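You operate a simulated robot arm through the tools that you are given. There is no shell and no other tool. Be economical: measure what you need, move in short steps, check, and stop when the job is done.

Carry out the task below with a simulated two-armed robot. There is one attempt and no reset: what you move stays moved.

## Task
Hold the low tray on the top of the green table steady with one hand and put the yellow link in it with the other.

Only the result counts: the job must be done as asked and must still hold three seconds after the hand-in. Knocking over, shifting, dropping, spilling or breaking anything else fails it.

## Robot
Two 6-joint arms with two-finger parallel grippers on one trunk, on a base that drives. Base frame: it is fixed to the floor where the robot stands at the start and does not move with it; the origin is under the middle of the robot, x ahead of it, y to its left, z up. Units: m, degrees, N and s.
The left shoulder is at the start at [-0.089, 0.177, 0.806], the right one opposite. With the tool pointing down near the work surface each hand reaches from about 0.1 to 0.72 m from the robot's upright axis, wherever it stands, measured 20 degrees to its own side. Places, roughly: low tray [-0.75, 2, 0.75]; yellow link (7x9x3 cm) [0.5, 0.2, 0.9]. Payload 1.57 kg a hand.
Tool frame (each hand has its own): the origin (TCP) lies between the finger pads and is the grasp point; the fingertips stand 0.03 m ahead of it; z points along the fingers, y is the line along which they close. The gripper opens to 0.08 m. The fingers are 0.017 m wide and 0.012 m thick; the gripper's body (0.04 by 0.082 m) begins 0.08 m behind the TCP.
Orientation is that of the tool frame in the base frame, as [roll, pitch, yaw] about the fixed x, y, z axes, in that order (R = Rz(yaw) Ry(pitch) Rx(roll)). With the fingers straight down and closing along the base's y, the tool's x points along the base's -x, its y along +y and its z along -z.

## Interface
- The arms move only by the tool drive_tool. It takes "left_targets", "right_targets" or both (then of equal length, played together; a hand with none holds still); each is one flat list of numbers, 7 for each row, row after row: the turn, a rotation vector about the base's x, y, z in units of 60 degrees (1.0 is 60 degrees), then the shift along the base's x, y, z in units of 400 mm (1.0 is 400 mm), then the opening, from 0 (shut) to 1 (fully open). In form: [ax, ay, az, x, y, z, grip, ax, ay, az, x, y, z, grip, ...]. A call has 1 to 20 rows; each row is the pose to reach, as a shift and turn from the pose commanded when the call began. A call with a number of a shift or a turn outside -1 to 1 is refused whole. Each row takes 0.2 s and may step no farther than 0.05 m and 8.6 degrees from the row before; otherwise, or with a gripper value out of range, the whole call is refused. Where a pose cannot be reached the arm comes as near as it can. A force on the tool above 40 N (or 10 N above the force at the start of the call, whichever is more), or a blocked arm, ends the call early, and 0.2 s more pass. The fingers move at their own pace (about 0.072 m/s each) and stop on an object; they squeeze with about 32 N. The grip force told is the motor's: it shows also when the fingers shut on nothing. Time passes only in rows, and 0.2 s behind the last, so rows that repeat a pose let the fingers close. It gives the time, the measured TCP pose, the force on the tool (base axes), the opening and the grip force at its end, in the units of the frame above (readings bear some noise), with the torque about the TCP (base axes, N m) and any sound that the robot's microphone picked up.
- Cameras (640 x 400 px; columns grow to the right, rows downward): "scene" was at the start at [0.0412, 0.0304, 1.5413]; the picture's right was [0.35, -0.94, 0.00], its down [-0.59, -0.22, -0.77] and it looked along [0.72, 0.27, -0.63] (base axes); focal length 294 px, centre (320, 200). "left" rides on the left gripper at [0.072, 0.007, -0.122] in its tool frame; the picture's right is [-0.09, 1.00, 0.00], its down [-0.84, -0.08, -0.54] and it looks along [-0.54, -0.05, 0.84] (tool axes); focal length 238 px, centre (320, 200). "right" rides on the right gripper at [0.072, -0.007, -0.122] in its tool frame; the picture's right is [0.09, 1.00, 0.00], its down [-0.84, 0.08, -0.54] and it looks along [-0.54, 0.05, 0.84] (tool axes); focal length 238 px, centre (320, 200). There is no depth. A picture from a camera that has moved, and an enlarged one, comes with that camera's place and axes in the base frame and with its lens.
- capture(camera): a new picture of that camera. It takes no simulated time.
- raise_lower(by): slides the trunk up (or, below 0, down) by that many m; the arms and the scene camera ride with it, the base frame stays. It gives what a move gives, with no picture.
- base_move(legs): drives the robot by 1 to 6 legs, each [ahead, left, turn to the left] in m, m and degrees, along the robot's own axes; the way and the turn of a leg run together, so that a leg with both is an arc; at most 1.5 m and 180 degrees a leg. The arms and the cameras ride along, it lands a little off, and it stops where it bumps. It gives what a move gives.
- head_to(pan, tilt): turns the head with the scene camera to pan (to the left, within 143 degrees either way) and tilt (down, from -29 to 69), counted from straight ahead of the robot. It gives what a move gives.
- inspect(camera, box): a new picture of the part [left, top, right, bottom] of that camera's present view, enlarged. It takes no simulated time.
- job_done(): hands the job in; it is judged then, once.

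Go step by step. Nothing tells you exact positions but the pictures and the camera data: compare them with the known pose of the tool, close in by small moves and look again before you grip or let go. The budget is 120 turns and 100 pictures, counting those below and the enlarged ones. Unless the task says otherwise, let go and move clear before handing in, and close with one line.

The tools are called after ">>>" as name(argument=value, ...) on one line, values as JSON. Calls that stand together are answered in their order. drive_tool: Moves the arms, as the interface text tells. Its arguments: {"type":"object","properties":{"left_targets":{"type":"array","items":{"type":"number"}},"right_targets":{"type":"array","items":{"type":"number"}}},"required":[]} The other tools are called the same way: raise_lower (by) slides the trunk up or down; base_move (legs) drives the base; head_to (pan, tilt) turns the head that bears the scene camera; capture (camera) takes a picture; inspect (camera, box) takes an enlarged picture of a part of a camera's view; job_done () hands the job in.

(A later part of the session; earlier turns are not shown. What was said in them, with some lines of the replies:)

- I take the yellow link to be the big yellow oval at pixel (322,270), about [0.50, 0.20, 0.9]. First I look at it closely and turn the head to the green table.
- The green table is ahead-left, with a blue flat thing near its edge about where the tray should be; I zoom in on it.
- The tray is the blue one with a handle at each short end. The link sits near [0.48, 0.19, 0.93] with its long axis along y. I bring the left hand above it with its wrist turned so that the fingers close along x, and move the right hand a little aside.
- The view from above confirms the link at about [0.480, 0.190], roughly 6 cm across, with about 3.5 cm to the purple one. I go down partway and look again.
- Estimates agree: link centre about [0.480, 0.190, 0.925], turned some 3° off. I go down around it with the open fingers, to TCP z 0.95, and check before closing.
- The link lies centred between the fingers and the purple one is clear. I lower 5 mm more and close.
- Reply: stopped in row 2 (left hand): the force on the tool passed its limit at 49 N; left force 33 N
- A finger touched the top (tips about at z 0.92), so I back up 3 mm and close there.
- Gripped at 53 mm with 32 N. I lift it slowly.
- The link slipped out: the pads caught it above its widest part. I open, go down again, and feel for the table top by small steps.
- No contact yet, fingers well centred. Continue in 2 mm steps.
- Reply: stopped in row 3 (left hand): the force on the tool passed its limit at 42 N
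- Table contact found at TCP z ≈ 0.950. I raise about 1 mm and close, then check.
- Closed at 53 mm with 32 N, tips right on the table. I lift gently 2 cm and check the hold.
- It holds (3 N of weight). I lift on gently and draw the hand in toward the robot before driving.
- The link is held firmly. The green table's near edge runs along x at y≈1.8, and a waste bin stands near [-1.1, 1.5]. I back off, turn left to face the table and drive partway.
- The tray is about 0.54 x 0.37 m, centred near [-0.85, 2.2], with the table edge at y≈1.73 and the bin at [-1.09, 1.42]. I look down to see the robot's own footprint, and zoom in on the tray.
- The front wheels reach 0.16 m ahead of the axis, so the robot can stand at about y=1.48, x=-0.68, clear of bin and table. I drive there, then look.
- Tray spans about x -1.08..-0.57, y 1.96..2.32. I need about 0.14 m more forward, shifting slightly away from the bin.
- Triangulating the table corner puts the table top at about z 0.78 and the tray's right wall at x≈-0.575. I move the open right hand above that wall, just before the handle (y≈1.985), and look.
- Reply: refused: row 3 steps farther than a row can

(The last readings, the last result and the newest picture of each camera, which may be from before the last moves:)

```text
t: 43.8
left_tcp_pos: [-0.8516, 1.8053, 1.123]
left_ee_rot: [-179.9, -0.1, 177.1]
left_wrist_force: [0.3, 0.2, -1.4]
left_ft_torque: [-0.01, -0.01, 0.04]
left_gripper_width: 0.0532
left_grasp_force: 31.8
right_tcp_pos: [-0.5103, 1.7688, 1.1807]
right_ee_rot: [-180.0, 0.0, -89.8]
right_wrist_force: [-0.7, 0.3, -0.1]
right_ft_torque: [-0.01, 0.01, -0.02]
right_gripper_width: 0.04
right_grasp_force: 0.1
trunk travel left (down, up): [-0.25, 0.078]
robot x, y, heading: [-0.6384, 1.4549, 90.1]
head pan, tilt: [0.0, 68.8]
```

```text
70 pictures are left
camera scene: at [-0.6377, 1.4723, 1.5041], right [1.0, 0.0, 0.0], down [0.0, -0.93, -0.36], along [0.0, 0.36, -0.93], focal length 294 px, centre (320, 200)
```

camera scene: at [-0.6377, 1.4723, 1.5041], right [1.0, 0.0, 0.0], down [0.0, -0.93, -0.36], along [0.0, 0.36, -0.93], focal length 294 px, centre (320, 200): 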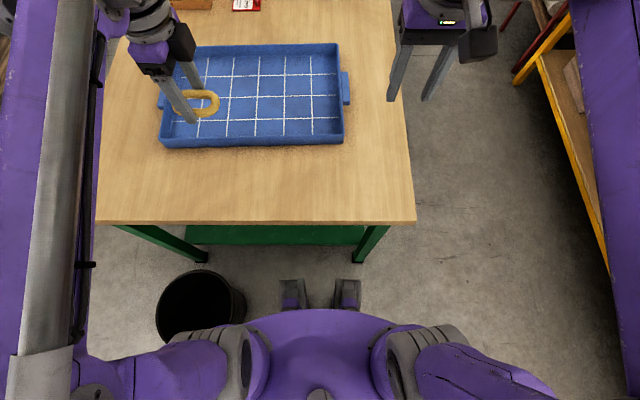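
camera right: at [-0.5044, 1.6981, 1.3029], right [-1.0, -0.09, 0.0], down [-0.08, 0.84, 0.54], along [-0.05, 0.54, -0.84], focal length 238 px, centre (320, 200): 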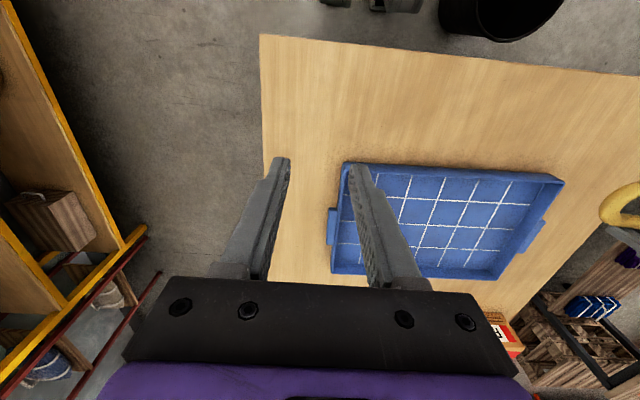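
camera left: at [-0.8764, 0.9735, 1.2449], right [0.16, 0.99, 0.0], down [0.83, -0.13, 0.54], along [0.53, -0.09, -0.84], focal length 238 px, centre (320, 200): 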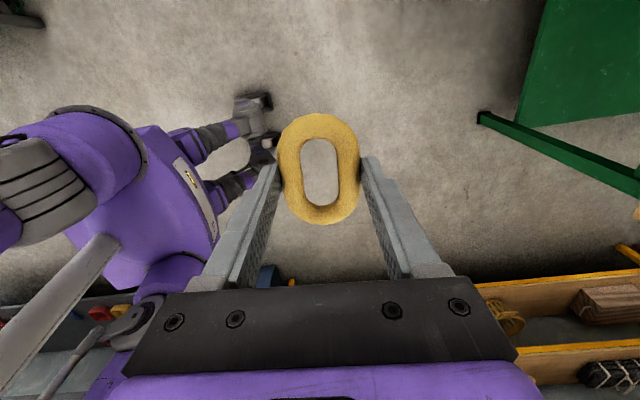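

The steps were too long; I repeat the same move with smaller ones.

>>> drive_tool(right_targets=[0, 0, 0, -0.02, 0.06, 0, 1, 0, 0, 0, -0.04, 0.13, -0.04, 1, 0, 0, 0, -0.06, 0.2, -0.09, 1, 0, 0, 0, -0.09, 0.27, -0.15, 1, 0, 0, 0, -0.11, 0.34, -0.21, 1, 0, 0, 0, -0.13, 0.4, -0.27, 1, 0, 0, 0, -0.15, 0.46, -0.33, 1, 0, 0, 0, -0.16, 0.5, -0.38, 1, 0, 0, 0, -0.17, 0.53, -0.42, 1, 0, 0, 0, -0.17, 0.54, -0.45, 1, 0, 0, 0, -0.17, 0.54, -0.45, 1])

>>> capture(camera="right")

>>> capture(camera="scene")

```text
t: 46.2
left_tcp_pos: [-0.8521, 1.8043, 1.1234]
left_ee_rot: [-180.0, 0.0, 177.0]
left_wrist_force: [-0.5, 0.7, -2.9]
left_ft_torque: [-0.04, 0.01, -0.04]
left_gripper_width: 0.0531
left_grasp_force: 32.3
right_tcp_pos: [-0.5786, 1.9854, 1.001]
right_ee_rot: [180.0, 0.0, -90.0]
right_wrist_force: [-0.1, -0.4, 0.6]
right_ft_torque: [-0.01, 0.01, -0.01]
right_gripper_width: 0.0796
right_grasp_force: 0.0
trunk travel left (down, up): [-0.25, 0.078]
robot x, y, heading: [-0.6405, 1.4544, 90.2]
head pan, tilt: [0.0, 68.8]
```

```text
69 pictures are left
camera right: at [-0.5731, 1.9142, 1.1226], right [-1.0, -0.09, 0.0], down [-0.08, 0.84, 0.54], along [-0.05, 0.54, -0.84], focal length 238 px, centre (320, 200)
```

right: 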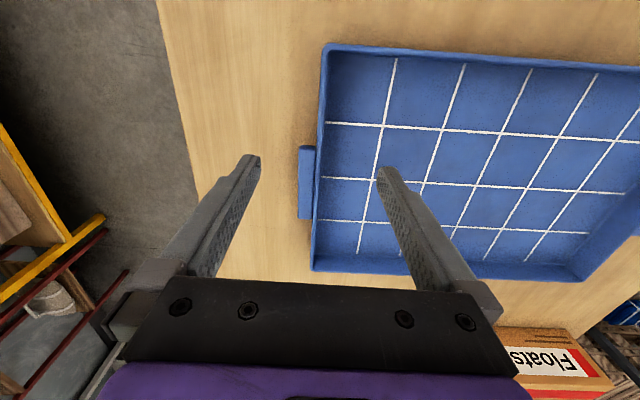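

```text
68 pictures are left
camera scene: at [-0.6378, 1.472, 1.5041], right [1.0, 0.0, 0.0], down [0.0, -0.93, -0.36], along [0.0, 0.36, -0.93], focal length 294 px, centre (320, 200)
```

scene: 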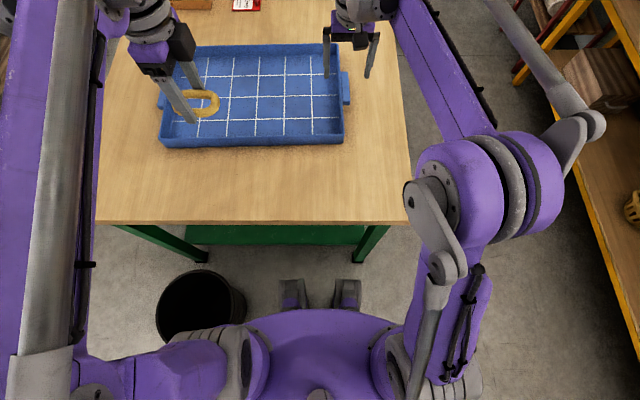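

The wall top at y=1.985 lies near x=-0.586, turned about 2°. I correct and go down to z 0.90 (tips 0.87, still above the rim) to measure its height.

>>> drive_tool(right_targets=[0, 0, 0.02, -0.01, 0, -0.05, 1, 0, 0, 0.035, -0.0175, 0, -0.12, 1, 0, 0, 0.035, -0.0175, 0, -0.18, 1, 0, 0, 0.035, -0.0175, 0, -0.24, 1, 0, 0, 0.035, -0.0175, 0, -0.25, 1])

>>> capture(camera="right")

>>> inspect(camera="scene", box=[280, 20, 440, 160])

```text
t: 47.4
left_tcp_pos: [-0.853, 1.805, 1.1211]
left_ee_rot: [-180.0, -0.2, 177.1]
left_wrist_force: [0.4, -0.1, -1.3]
left_ft_torque: [0.04, -0.02, -0.01]
left_gripper_width: 0.0533
left_grasp_force: 32.0
right_tcp_pos: [-0.5852, 1.9858, 0.9002]
right_ee_rot: [-180.0, -0.1, -87.8]
right_wrist_force: [0.3, -0.1, -0.6]
right_ft_torque: [0.04, 0.0, -0.01]
right_gripper_width: 0.08
right_grasp_force: 0.0
trunk travel left (down, up): [-0.25, 0.078]
robot x, y, heading: [-0.6401, 1.4537, 90.4]
head pan, tilt: [0.0, 68.8]
```

```text
67 pictures are left
camera right: at [-0.5772, 1.9139, 1.0221], right [-0.99, -0.13, 0.0], down [-0.11, 0.83, 0.54], along [-0.07, 0.54, -0.84], focal length 238 px, centre (320, 200)
```

right: 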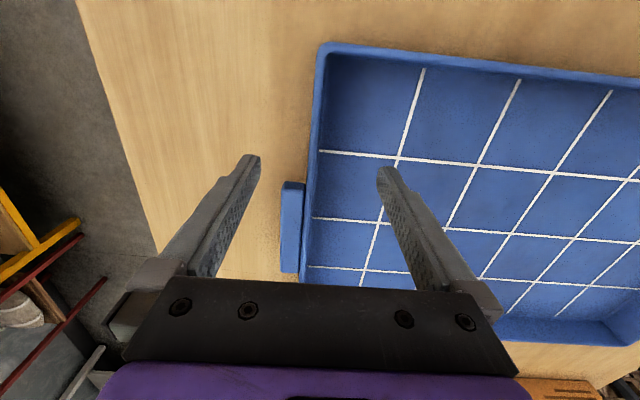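

```text
2.86 times, centred on (360, 90) of scene
camera zoom: at [-0.6378, 1.472, 1.5041], right [1.0, 0.0, 0.0], down [0.0, -0.93, -0.36], along [0.0, 0.36, -0.93], focal length 840 px, centre (206, 514)
```

zoom: 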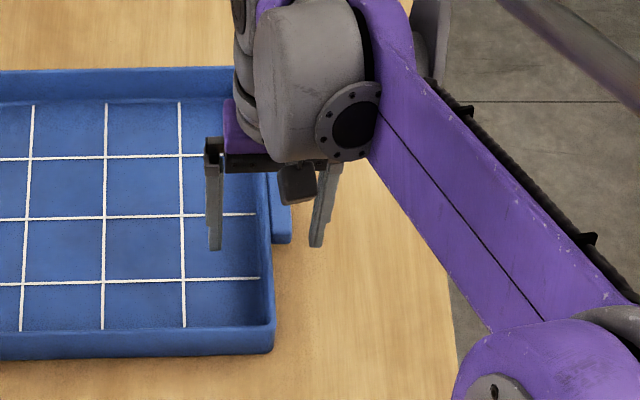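

Rim height comes out near z 0.82 and the fingers straddle the wall. I go down to TCP z 0.838 and look once more.

>>> drive_tool(right_targets=[0, 0, 0, 0.0025, 0, -0.05, 1, 0, 0, 0, 0.0025, 0, -0.09, 1, 0, 0, 0, 0.0025, 0, -0.12, 1, 0, 0, 0, 0.0025, 0, -0.14, 1, 0, 0, 0, 0.0025, 0, -0.155, 1, 0, 0, 0, 0.0025, 0, -0.155, 1])

>>> capture(camera="right")

>>> inspect(camera="scene", box=[280, 20, 440, 160])

```text
t: 48.8
left_tcp_pos: [-0.8511, 1.8061, 1.1217]
left_ee_rot: [-179.8, -0.1, 177.1]
left_wrist_force: [-0.8, 0.7, -2.6]
left_ft_torque: [0.0, -0.02, 0.03]
left_gripper_width: 0.0534
left_grasp_force: 32.4
right_tcp_pos: [-0.5839, 1.9868, 0.8393]
right_ee_rot: [179.9, 0.0, -87.8]
right_wrist_force: [0.5, 0.0, 0.5]
right_ft_torque: [-0.01, 0.01, 0.01]
right_gripper_width: 0.0801
right_grasp_force: 0.1
trunk travel left (down, up): [-0.25, 0.078]
robot x, y, heading: [-0.6428, 1.4553, 89.9]
head pan, tilt: [0.0, 68.8]
```

```text
65 pictures are left
camera right: at [-0.5755, 1.9145, 0.9608], right [-0.99, -0.13, 0.0], down [-0.11, 0.83, 0.54], along [-0.07, 0.54, -0.84], focal length 238 px, centre (320, 200)
```

right: 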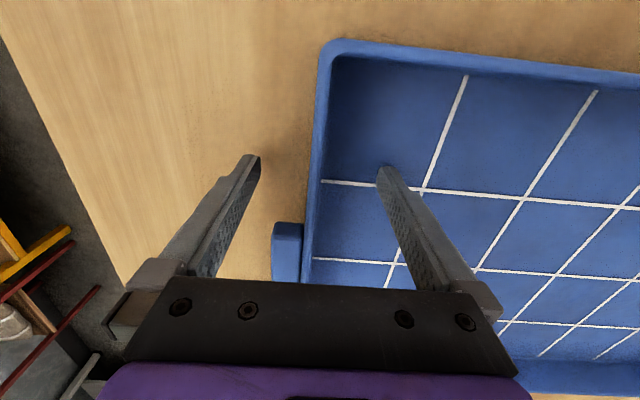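

```text
2.86 times, centred on (360, 90) of scene
camera zoom: at [-0.6378, 1.4721, 1.5041], right [1.0, 0.0, 0.0], down [0.0, -0.93, -0.36], along [0.0, 0.36, -0.93], focal length 840 px, centre (206, 514)
```

zoom: 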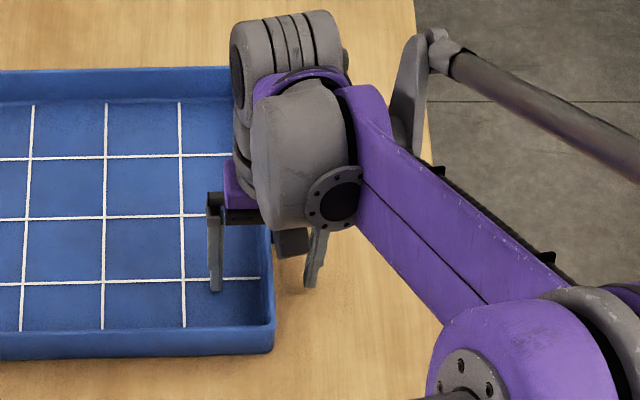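

The wall is between the fingers with about 2 cm overlap, 3 mm off centre. I correct that, lower 4 mm, and close gently.

>>> drive_tool(right_targets=[0, 0, 0, 0.0075, 0, -0.01, 1, 0, 0, 0, 0.0075, 0, -0.01, 0.5, 0, 0, 0, 0.0075, 0, -0.01, 0.3, 0, 0, 0, 0.0075, 0, -0.01, 0.3, 0, 0, 0, 0.0075, 0, -0.01, 0.3])

>>> capture(camera="right")

```text
t: 50.0
left_tcp_pos: [-0.8517, 1.8045, 1.1215]
left_ee_rot: [-180.0, -0.1, 177.1]
left_wrist_force: [-0.1, 0.1, -2.1]
left_ft_torque: [-0.01, -0.01, 0.0]
left_gripper_width: 0.0532
left_grasp_force: 32.8
right_tcp_pos: [-0.5811, 1.9862, 0.8357]
right_ee_rot: [179.9, 0.1, -87.8]
right_wrist_force: [-1.9, 1.3, 12.4]
right_ft_torque: [-0.03, 0.3, 0.07]
right_gripper_width: 0.0258
right_grasp_force: 0.8
trunk travel left (down, up): [-0.25, 0.078]
robot x, y, heading: [-0.6413, 1.4521, 89.9]
head pan, tilt: [0.0, 68.8]
```

```text
63 pictures are left
camera right: at [-0.5724, 1.9138, 0.9576], right [-0.99, -0.13, 0.0], down [-0.11, 0.83, 0.54], along [-0.07, 0.54, -0.84], focal length 238 px, centre (320, 200)
```

right: 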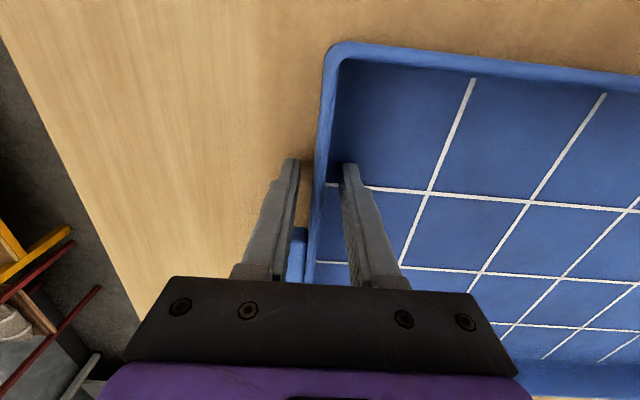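

The inner fingertip touches the tray floor (z≈0.806). I raise 3 mm and close on the wall.

>>> drive_tool(right_targets=[0, 0, 0, 0, 0, 0.009, 0.3, 0, 0, 0, 0, 0, 0.009, 0.15, 0, 0, 0, 0, 0, 0.009, 0.1, 0, 0, 0, 0, 0, 0.009, 0, 0, 0, 0, 0, 0, 0.009, 0, 0, 0, 0, 0, 0, 0.009, 0])

>>> capture(camera="right")

>>> capture(camera="scene")

```text
t: 51.4
left_tcp_pos: [-0.8505, 1.8056, 1.1219]
left_ee_rot: [-179.9, -0.1, 177.1]
left_wrist_force: [-0.9, -0.5, -2.0]
left_ft_torque: [0.0, -0.03, -0.01]
left_gripper_width: 0.053
left_grasp_force: 31.6
right_tcp_pos: [-0.5816, 1.9866, 0.8382]
right_ee_rot: [180.0, 0.0, -87.7]
right_wrist_force: [3.5, -0.5, -0.4]
right_ft_torque: [0.08, -0.05, -0.46]
right_gripper_width: 0.0058
right_grasp_force: 25.5
trunk travel left (down, up): [-0.25, 0.078]
robot x, y, heading: [-0.6392, 1.4533, 90.2]
head pan, tilt: [0.0, 68.8]
```

```text
62 pictures are left
camera right: at [-0.5723, 1.9144, 0.9602], right [-0.99, -0.13, 0.0], down [-0.11, 0.83, 0.54], along [-0.07, 0.54, -0.84], focal length 238 px, centre (320, 200)
```

right: 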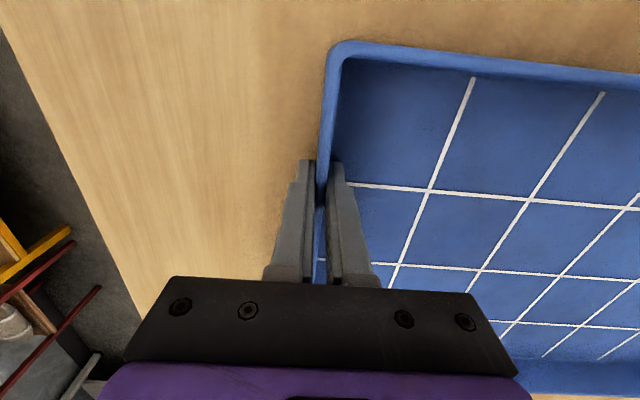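

```text
61 pictures are left
camera scene: at [-0.6372, 1.4722, 1.5041], right [1.0, 0.0, 0.0], down [0.0, -0.93, -0.36], along [0.0, 0.36, -0.93], focal length 294 px, centre (320, 200)
```

scene: 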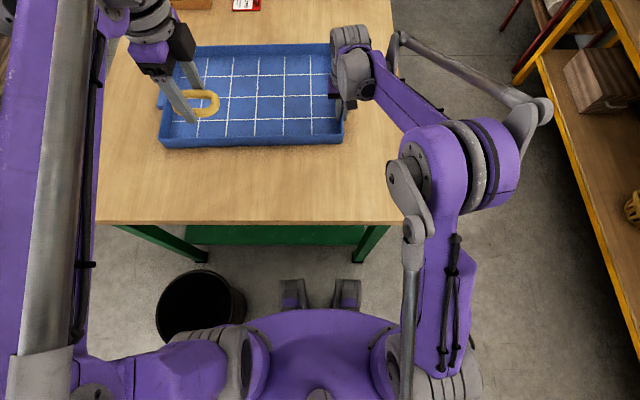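

The right hand holds the tray wall with 25 N. Now I bring the left hand with the link over the tray, to about [-0.83, 2.06, 0.93].

>>> drive_tool(left_targets=[0, 0, 0, 0, 0.02, 0, 0, 0, 0, 0, 0, 0.06, 0, 0, 0, 0, 0, 0.01, 0.12, -0.01, 0, 0, 0, 0, 0.02, 0.18, -0.03, 0, 0, 0, 0, 0.03, 0.24, -0.06, 0, 0, 0, 0, 0.04, 0.3, -0.1, 0, 0, 0, 0, 0.05, 0.36, -0.14, 0, 0, 0, 0, 0.05, 0.42, -0.19, 0, 0, 0, 0, 0.05, 0.48, -0.24, 0, 0, 0, 0, 0.05, 0.53, -0.29, 0, 0, 0, 0, 0.05, 0.57, -0.34, 0, 0, 0, 0, 0.05, 0.61, -0.39, 0, 0, 0, 0, 0.05, 0.63, -0.43, 0, 0, 0, 0, 0.05, 0.6375, -0.46, 0, 0, 0, 0, 0.05, 0.6375, -0.48, 0, 0, 0, 0, 0.05, 0.6375, -0.48, 0])

>>> capture(camera="left")

>>> capture(camera="scene")

```text
t: 54.8
left_tcp_pos: [-0.8323, 2.0598, 0.9283]
left_ee_rot: [-179.9, -0.1, 177.0]
left_wrist_force: [0.1, -0.6, -3.2]
left_ft_torque: [0.01, 0.03, 0.02]
left_gripper_width: 0.0532
left_grasp_force: 31.8
right_tcp_pos: [-0.5812, 1.9859, 0.8372]
right_ee_rot: [179.9, 0.0, -87.8]
right_wrist_force: [0.8, -0.5, 0.2]
right_ft_torque: [-0.18, 0.0, -0.41]
right_gripper_width: 0.0058
right_grasp_force: 25.6
trunk travel left (down, up): [-0.25, 0.078]
robot x, y, heading: [-0.6376, 1.4565, 90.1]
head pan, tilt: [0.0, 68.8]
```

```text
60 pictures are left
camera left: at [-0.9042, 2.0711, 1.0526], right [0.14, 0.99, 0.0], down [0.83, -0.12, 0.54], along [0.54, -0.08, -0.84], focal length 238 px, centre (320, 200)
```

left: 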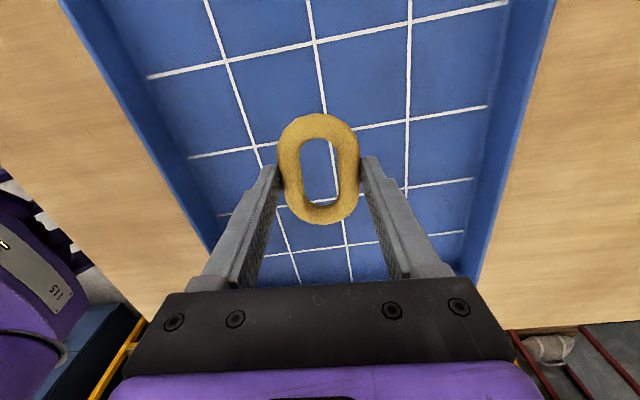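

```text
59 pictures are left
camera scene: at [-0.6376, 1.4724, 1.5041], right [1.0, 0.0, 0.0], down [0.0, -0.93, -0.36], along [0.0, 0.36, -0.93], focal length 294 px, centre (320, 200)
```

scene: 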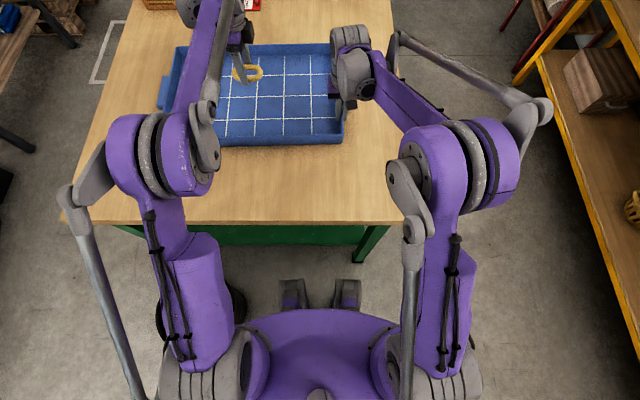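

The link is over the tray floor, well clear of the walls. I lower it slowly to just above the floor.

>>> drive_tool(left_targets=[0, 0, 0, 0, 0, -0.04, 0, 0, 0, 0, 0, 0, -0.09, 0, 0, 0, 0, 0, 0, -0.14, 0, 0, 0, 0, 0, 0, -0.17, 0, 0, 0, 0, 0, 0, -0.19, 0, 0, 0, 0, 0, 0, -0.205, 0, 0, 0, 0, 0, 0, -0.215, 0, 0, 0, 0, 0, 0, -0.215, 0])

>>> drive_tool(left_targets=[0, 0, 0, 0, 0, -0.004, 0, 0, 0, 0, 0, 0, -0.009, 0, 0, 0, 0, 0, 0, -0.009, 0])

>>> capture(camera="left")

```text
t: 56.6
left_tcp_pos: [-0.8319, 2.0604, 0.8446]
left_ee_rot: [-179.9, -0.2, 177.1]
left_wrist_force: [0.8, -0.2, -2.0]
left_ft_torque: [0.0, 0.02, 0.04]
left_gripper_width: 0.0532
left_grasp_force: 31.9
right_tcp_pos: [-0.5815, 1.986, 0.8389]
right_ee_rot: [180.0, -0.1, -87.8]
right_wrist_force: [0.8, 0.4, -0.8]
right_ft_torque: [0.02, -0.02, -0.46]
right_gripper_width: 0.0059
right_grasp_force: 26.0
trunk travel left (down, up): [-0.25, 0.078]
robot x, y, heading: [-0.6373, 1.4553, 90.1]
head pan, tilt: [0.0, 68.8]
```

```text
t: 57.4
left_tcp_pos: [-0.8319, 2.059, 0.8404]
left_ee_rot: [-180.0, -0.1, 177.1]
left_wrist_force: [-0.7, 0.2, -2.3]
left_ft_torque: [0.03, -0.01, -0.03]
left_gripper_width: 0.0533
left_grasp_force: 31.9
right_tcp_pos: [-0.5809, 1.9862, 0.839]
right_ee_rot: [-180.0, 0.0, -87.8]
right_wrist_force: [0.2, 0.6, 0.3]
right_ft_torque: [0.07, -0.03, -0.41]
right_gripper_width: 0.0057
right_grasp_force: 25.4
trunk travel left (down, up): [-0.25, 0.078]
robot x, y, heading: [-0.6408, 1.4556, 90.3]
head pan, tilt: [0.0, 68.8]
```

```text
58 pictures are left
camera left: at [-0.9039, 2.0706, 0.9636], right [0.14, 0.99, 0.0], down [0.83, -0.12, 0.54], along [0.54, -0.08, -0.84], focal length 238 px, centre (320, 200)
```

left: 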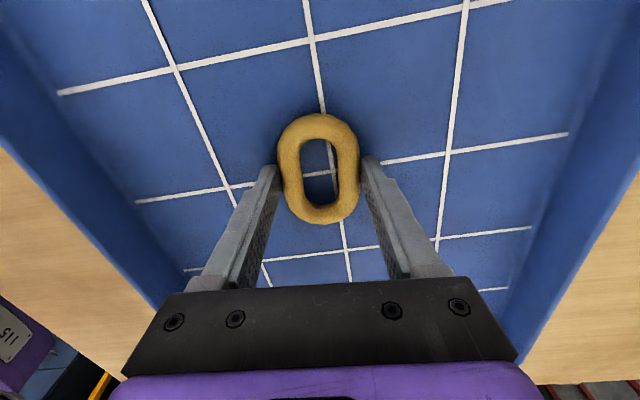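

Not yet touching; on in 2 mm steps.

>>> drive_tool(left_targets=[0, 0, 0, 0, 0, -0.005, 0, 0, 0, 0, 0, 0, -0.005, 0])

>>> drive_tool(left_targets=[0, 0, 0, 0, 0, -0.005, 0, 0, 0, 0, 0, 0, -0.005, 0])

```text
t: 58.0
left_tcp_pos: [-0.8314, 2.0604, 0.8372]
left_ee_rot: [-179.9, -0.1, 177.1]
left_wrist_force: [0.7, 0.1, -3.0]
left_ft_torque: [0.0, 0.03, 0.0]
left_gripper_width: 0.0532
left_grasp_force: 31.9
right_tcp_pos: [-0.5819, 1.9857, 0.8389]
right_ee_rot: [180.0, 0.0, -87.8]
right_wrist_force: [0.8, 0.0, 0.0]
right_ft_torque: [0.09, 0.0, -0.42]
right_gripper_width: 0.0057
right_grasp_force: 25.6
trunk travel left (down, up): [-0.25, 0.078]
robot x, y, heading: [-0.641, 1.4582, 90.1]
head pan, tilt: [0.0, 68.8]
```

```text
t: 58.6
left_tcp_pos: [-0.832, 2.0608, 0.8364]
left_ee_rot: [-179.9, -0.1, 177.1]
left_wrist_force: [-0.1, 0.6, 4.6]
left_ft_torque: [0.12, -0.02, 0.01]
left_gripper_width: 0.0532
left_grasp_force: 31.7
right_tcp_pos: [-0.5825, 1.9862, 0.8381]
right_ee_rot: [-180.0, 0.1, -87.8]
right_wrist_force: [0.1, 2.7, -0.2]
right_ft_torque: [-0.35, -0.03, -0.45]
right_gripper_width: 0.006
right_grasp_force: 26.0
trunk travel left (down, up): [-0.25, 0.078]
robot x, y, heading: [-0.6425, 1.458, 89.9]
head pan, tilt: [0.0, 68.8]
```

The link rests on the tray floor (force turned to +5 N). I open the left hand and lift straight up, while the right still holds the tray.

>>> drive_tool(left_targets=[0, 0, 0, 0, 0, 0.001, 0.75, 0, 0, 0, 0, 0, 0.001, 0.9, 0, 0, 0, 0, 0, 0.001, 0.95, 0, 0, 0, 0, 0, 0.001, 0.95, 0, 0, 0, 0, 0, 0.02, 0.95, 0, 0, 0, 0, 0, 0.06, 0.95, 0, 0, 0, 0, 0, 0.12, 0.95, 0, 0, 0, 0, 0, 0.18, 0.95, 0, 0, 0, 0, 0, 0.24, 0.95, 0, 0, 0, 0, 0, 0.24, 0.95])

>>> capture(camera="left")

```text
t: 60.8
left_tcp_pos: [-0.8308, 2.062, 0.9306]
left_ee_rot: [-179.8, -0.1, 177.1]
left_wrist_force: [-0.1, 0.4, 0.3]
left_ft_torque: [0.02, 0.01, 0.03]
left_gripper_width: 0.0761
left_grasp_force: 0.0
right_tcp_pos: [-0.582, 1.9852, 0.839]
right_ee_rot: [179.9, 0.1, -87.8]
right_wrist_force: [0.3, 1.6, 0.7]
right_ft_torque: [0.06, 0.0, -0.44]
right_gripper_width: 0.0058
right_grasp_force: 26.2
trunk travel left (down, up): [-0.25, 0.078]
robot x, y, heading: [-0.6396, 1.4585, 90.0]
head pan, tilt: [0.0, 68.8]
```

```text
57 pictures are left
camera left: at [-0.9034, 2.072, 1.0539], right [0.14, 0.99, 0.0], down [0.83, -0.12, 0.54], along [0.54, -0.08, -0.84], focal length 238 px, centre (320, 200)
```

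left: 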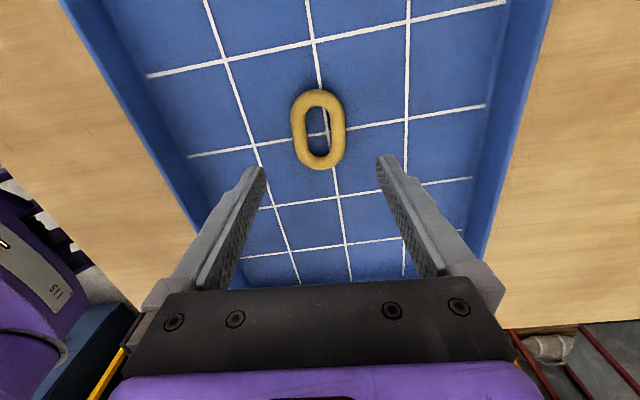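

The link lies in the tray. Now the right hand lets go of the wall and rises clear, and the left rises further.

>>> drive_tool(right_targets=[0, 0, 0, 0, 0, 0, 0.25, 0, 0, 0, 0, 0, 0, 0.4, 0, 0, 0, 0, 0, 0, 0.4, 0, 0, 0, 0, 0, 0.03, 0.4, 0, 0, 0, 0, 0, 0.08, 0.4, 0, 0, 0, 0, 0, 0.14, 0.4, 0, 0, 0, 0, 0, 0.2, 0.4, 0, 0, 0, 0, 0, 0.26, 0.4, 0, 0, 0, 0, 0, 0.32, 0.4, 0, 0, 0, 0, 0, 0.32, 0.4], left_targets=[0, 0, 0, 0, 0, 0, 0.95, 0, 0, 0, 0, 0, 0, 0.95, 0, 0, 0, 0, 0, 0, 0.95, 0, 0, 0, 0, 0, 0.03, 0.95, 0, 0, 0, 0, 0, 0.08, 0.95, 0, 0, 0, 0, 0, 0.14, 0.95, 0, 0, 0, 0, 0, 0.2, 0.95, 0, 0, 0, 0, 0, 0.26, 0.95, 0, 0, 0, 0, 0, 0.3, 0.95, 0, 0, 0, 0, 0, 0.3, 0.95])

>>> capture(camera="scene")

>>> capture(camera="right")

```text
t: 63.0
left_tcp_pos: [-0.831, 2.059, 1.0523]
left_ee_rot: [-180.0, -0.2, 177.1]
left_wrist_force: [-0.6, -0.3, -0.2]
left_ft_torque: [-0.01, 0.03, -0.05]
left_gripper_width: 0.076
left_grasp_force: 0.0
right_tcp_pos: [-0.5812, 1.9856, 0.9679]
right_ee_rot: [-180.0, 0.0, -87.8]
right_wrist_force: [-0.3, -0.2, 0.6]
right_ft_torque: [0.03, -0.01, 0.0]
right_gripper_width: 0.0321
right_grasp_force: 0.0
trunk travel left (down, up): [-0.25, 0.078]
robot x, y, heading: [-0.6359, 1.4558, 90.0]
head pan, tilt: [0.0, 68.8]
```

```text
56 pictures are left
camera scene: at [-0.6377, 1.472, 1.5041], right [1.0, 0.0, 0.0], down [0.0, -0.93, -0.36], along [0.0, 0.36, -0.93], focal length 294 px, centre (320, 200)
```

scene: 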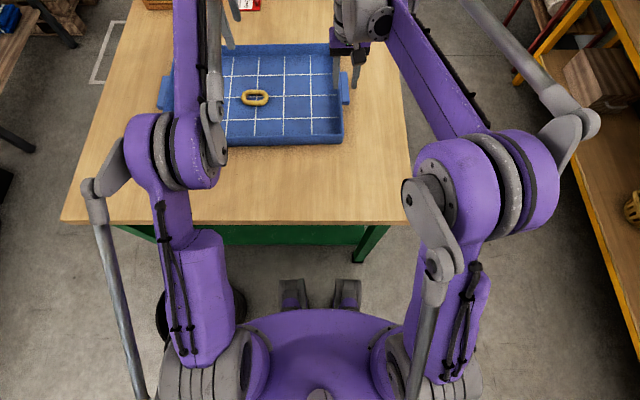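

```text
55 pictures are left
camera right: at [-0.5723, 1.9142, 1.089], right [-0.99, -0.13, 0.0], down [-0.11, 0.83, 0.54], along [-0.07, 0.54, -0.84], focal length 238 px, centre (320, 200)
```

right: 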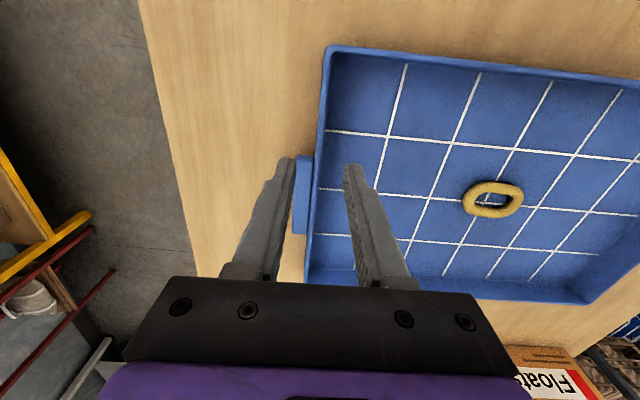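

The yellow link rests in the tray, the tray is where it was, and both hands are clear, so I hand the job in.

>>> job_done()

```text
The job is handed in.
```

I put the yellow link in the low tray on the green table with the left hand while the right hand held the tray's wall. Both hands have let go and moved clear, and the job is handed in. The link slipped out of the fingers on the first lift and landed back in its place on the cabinet; the second grip held.
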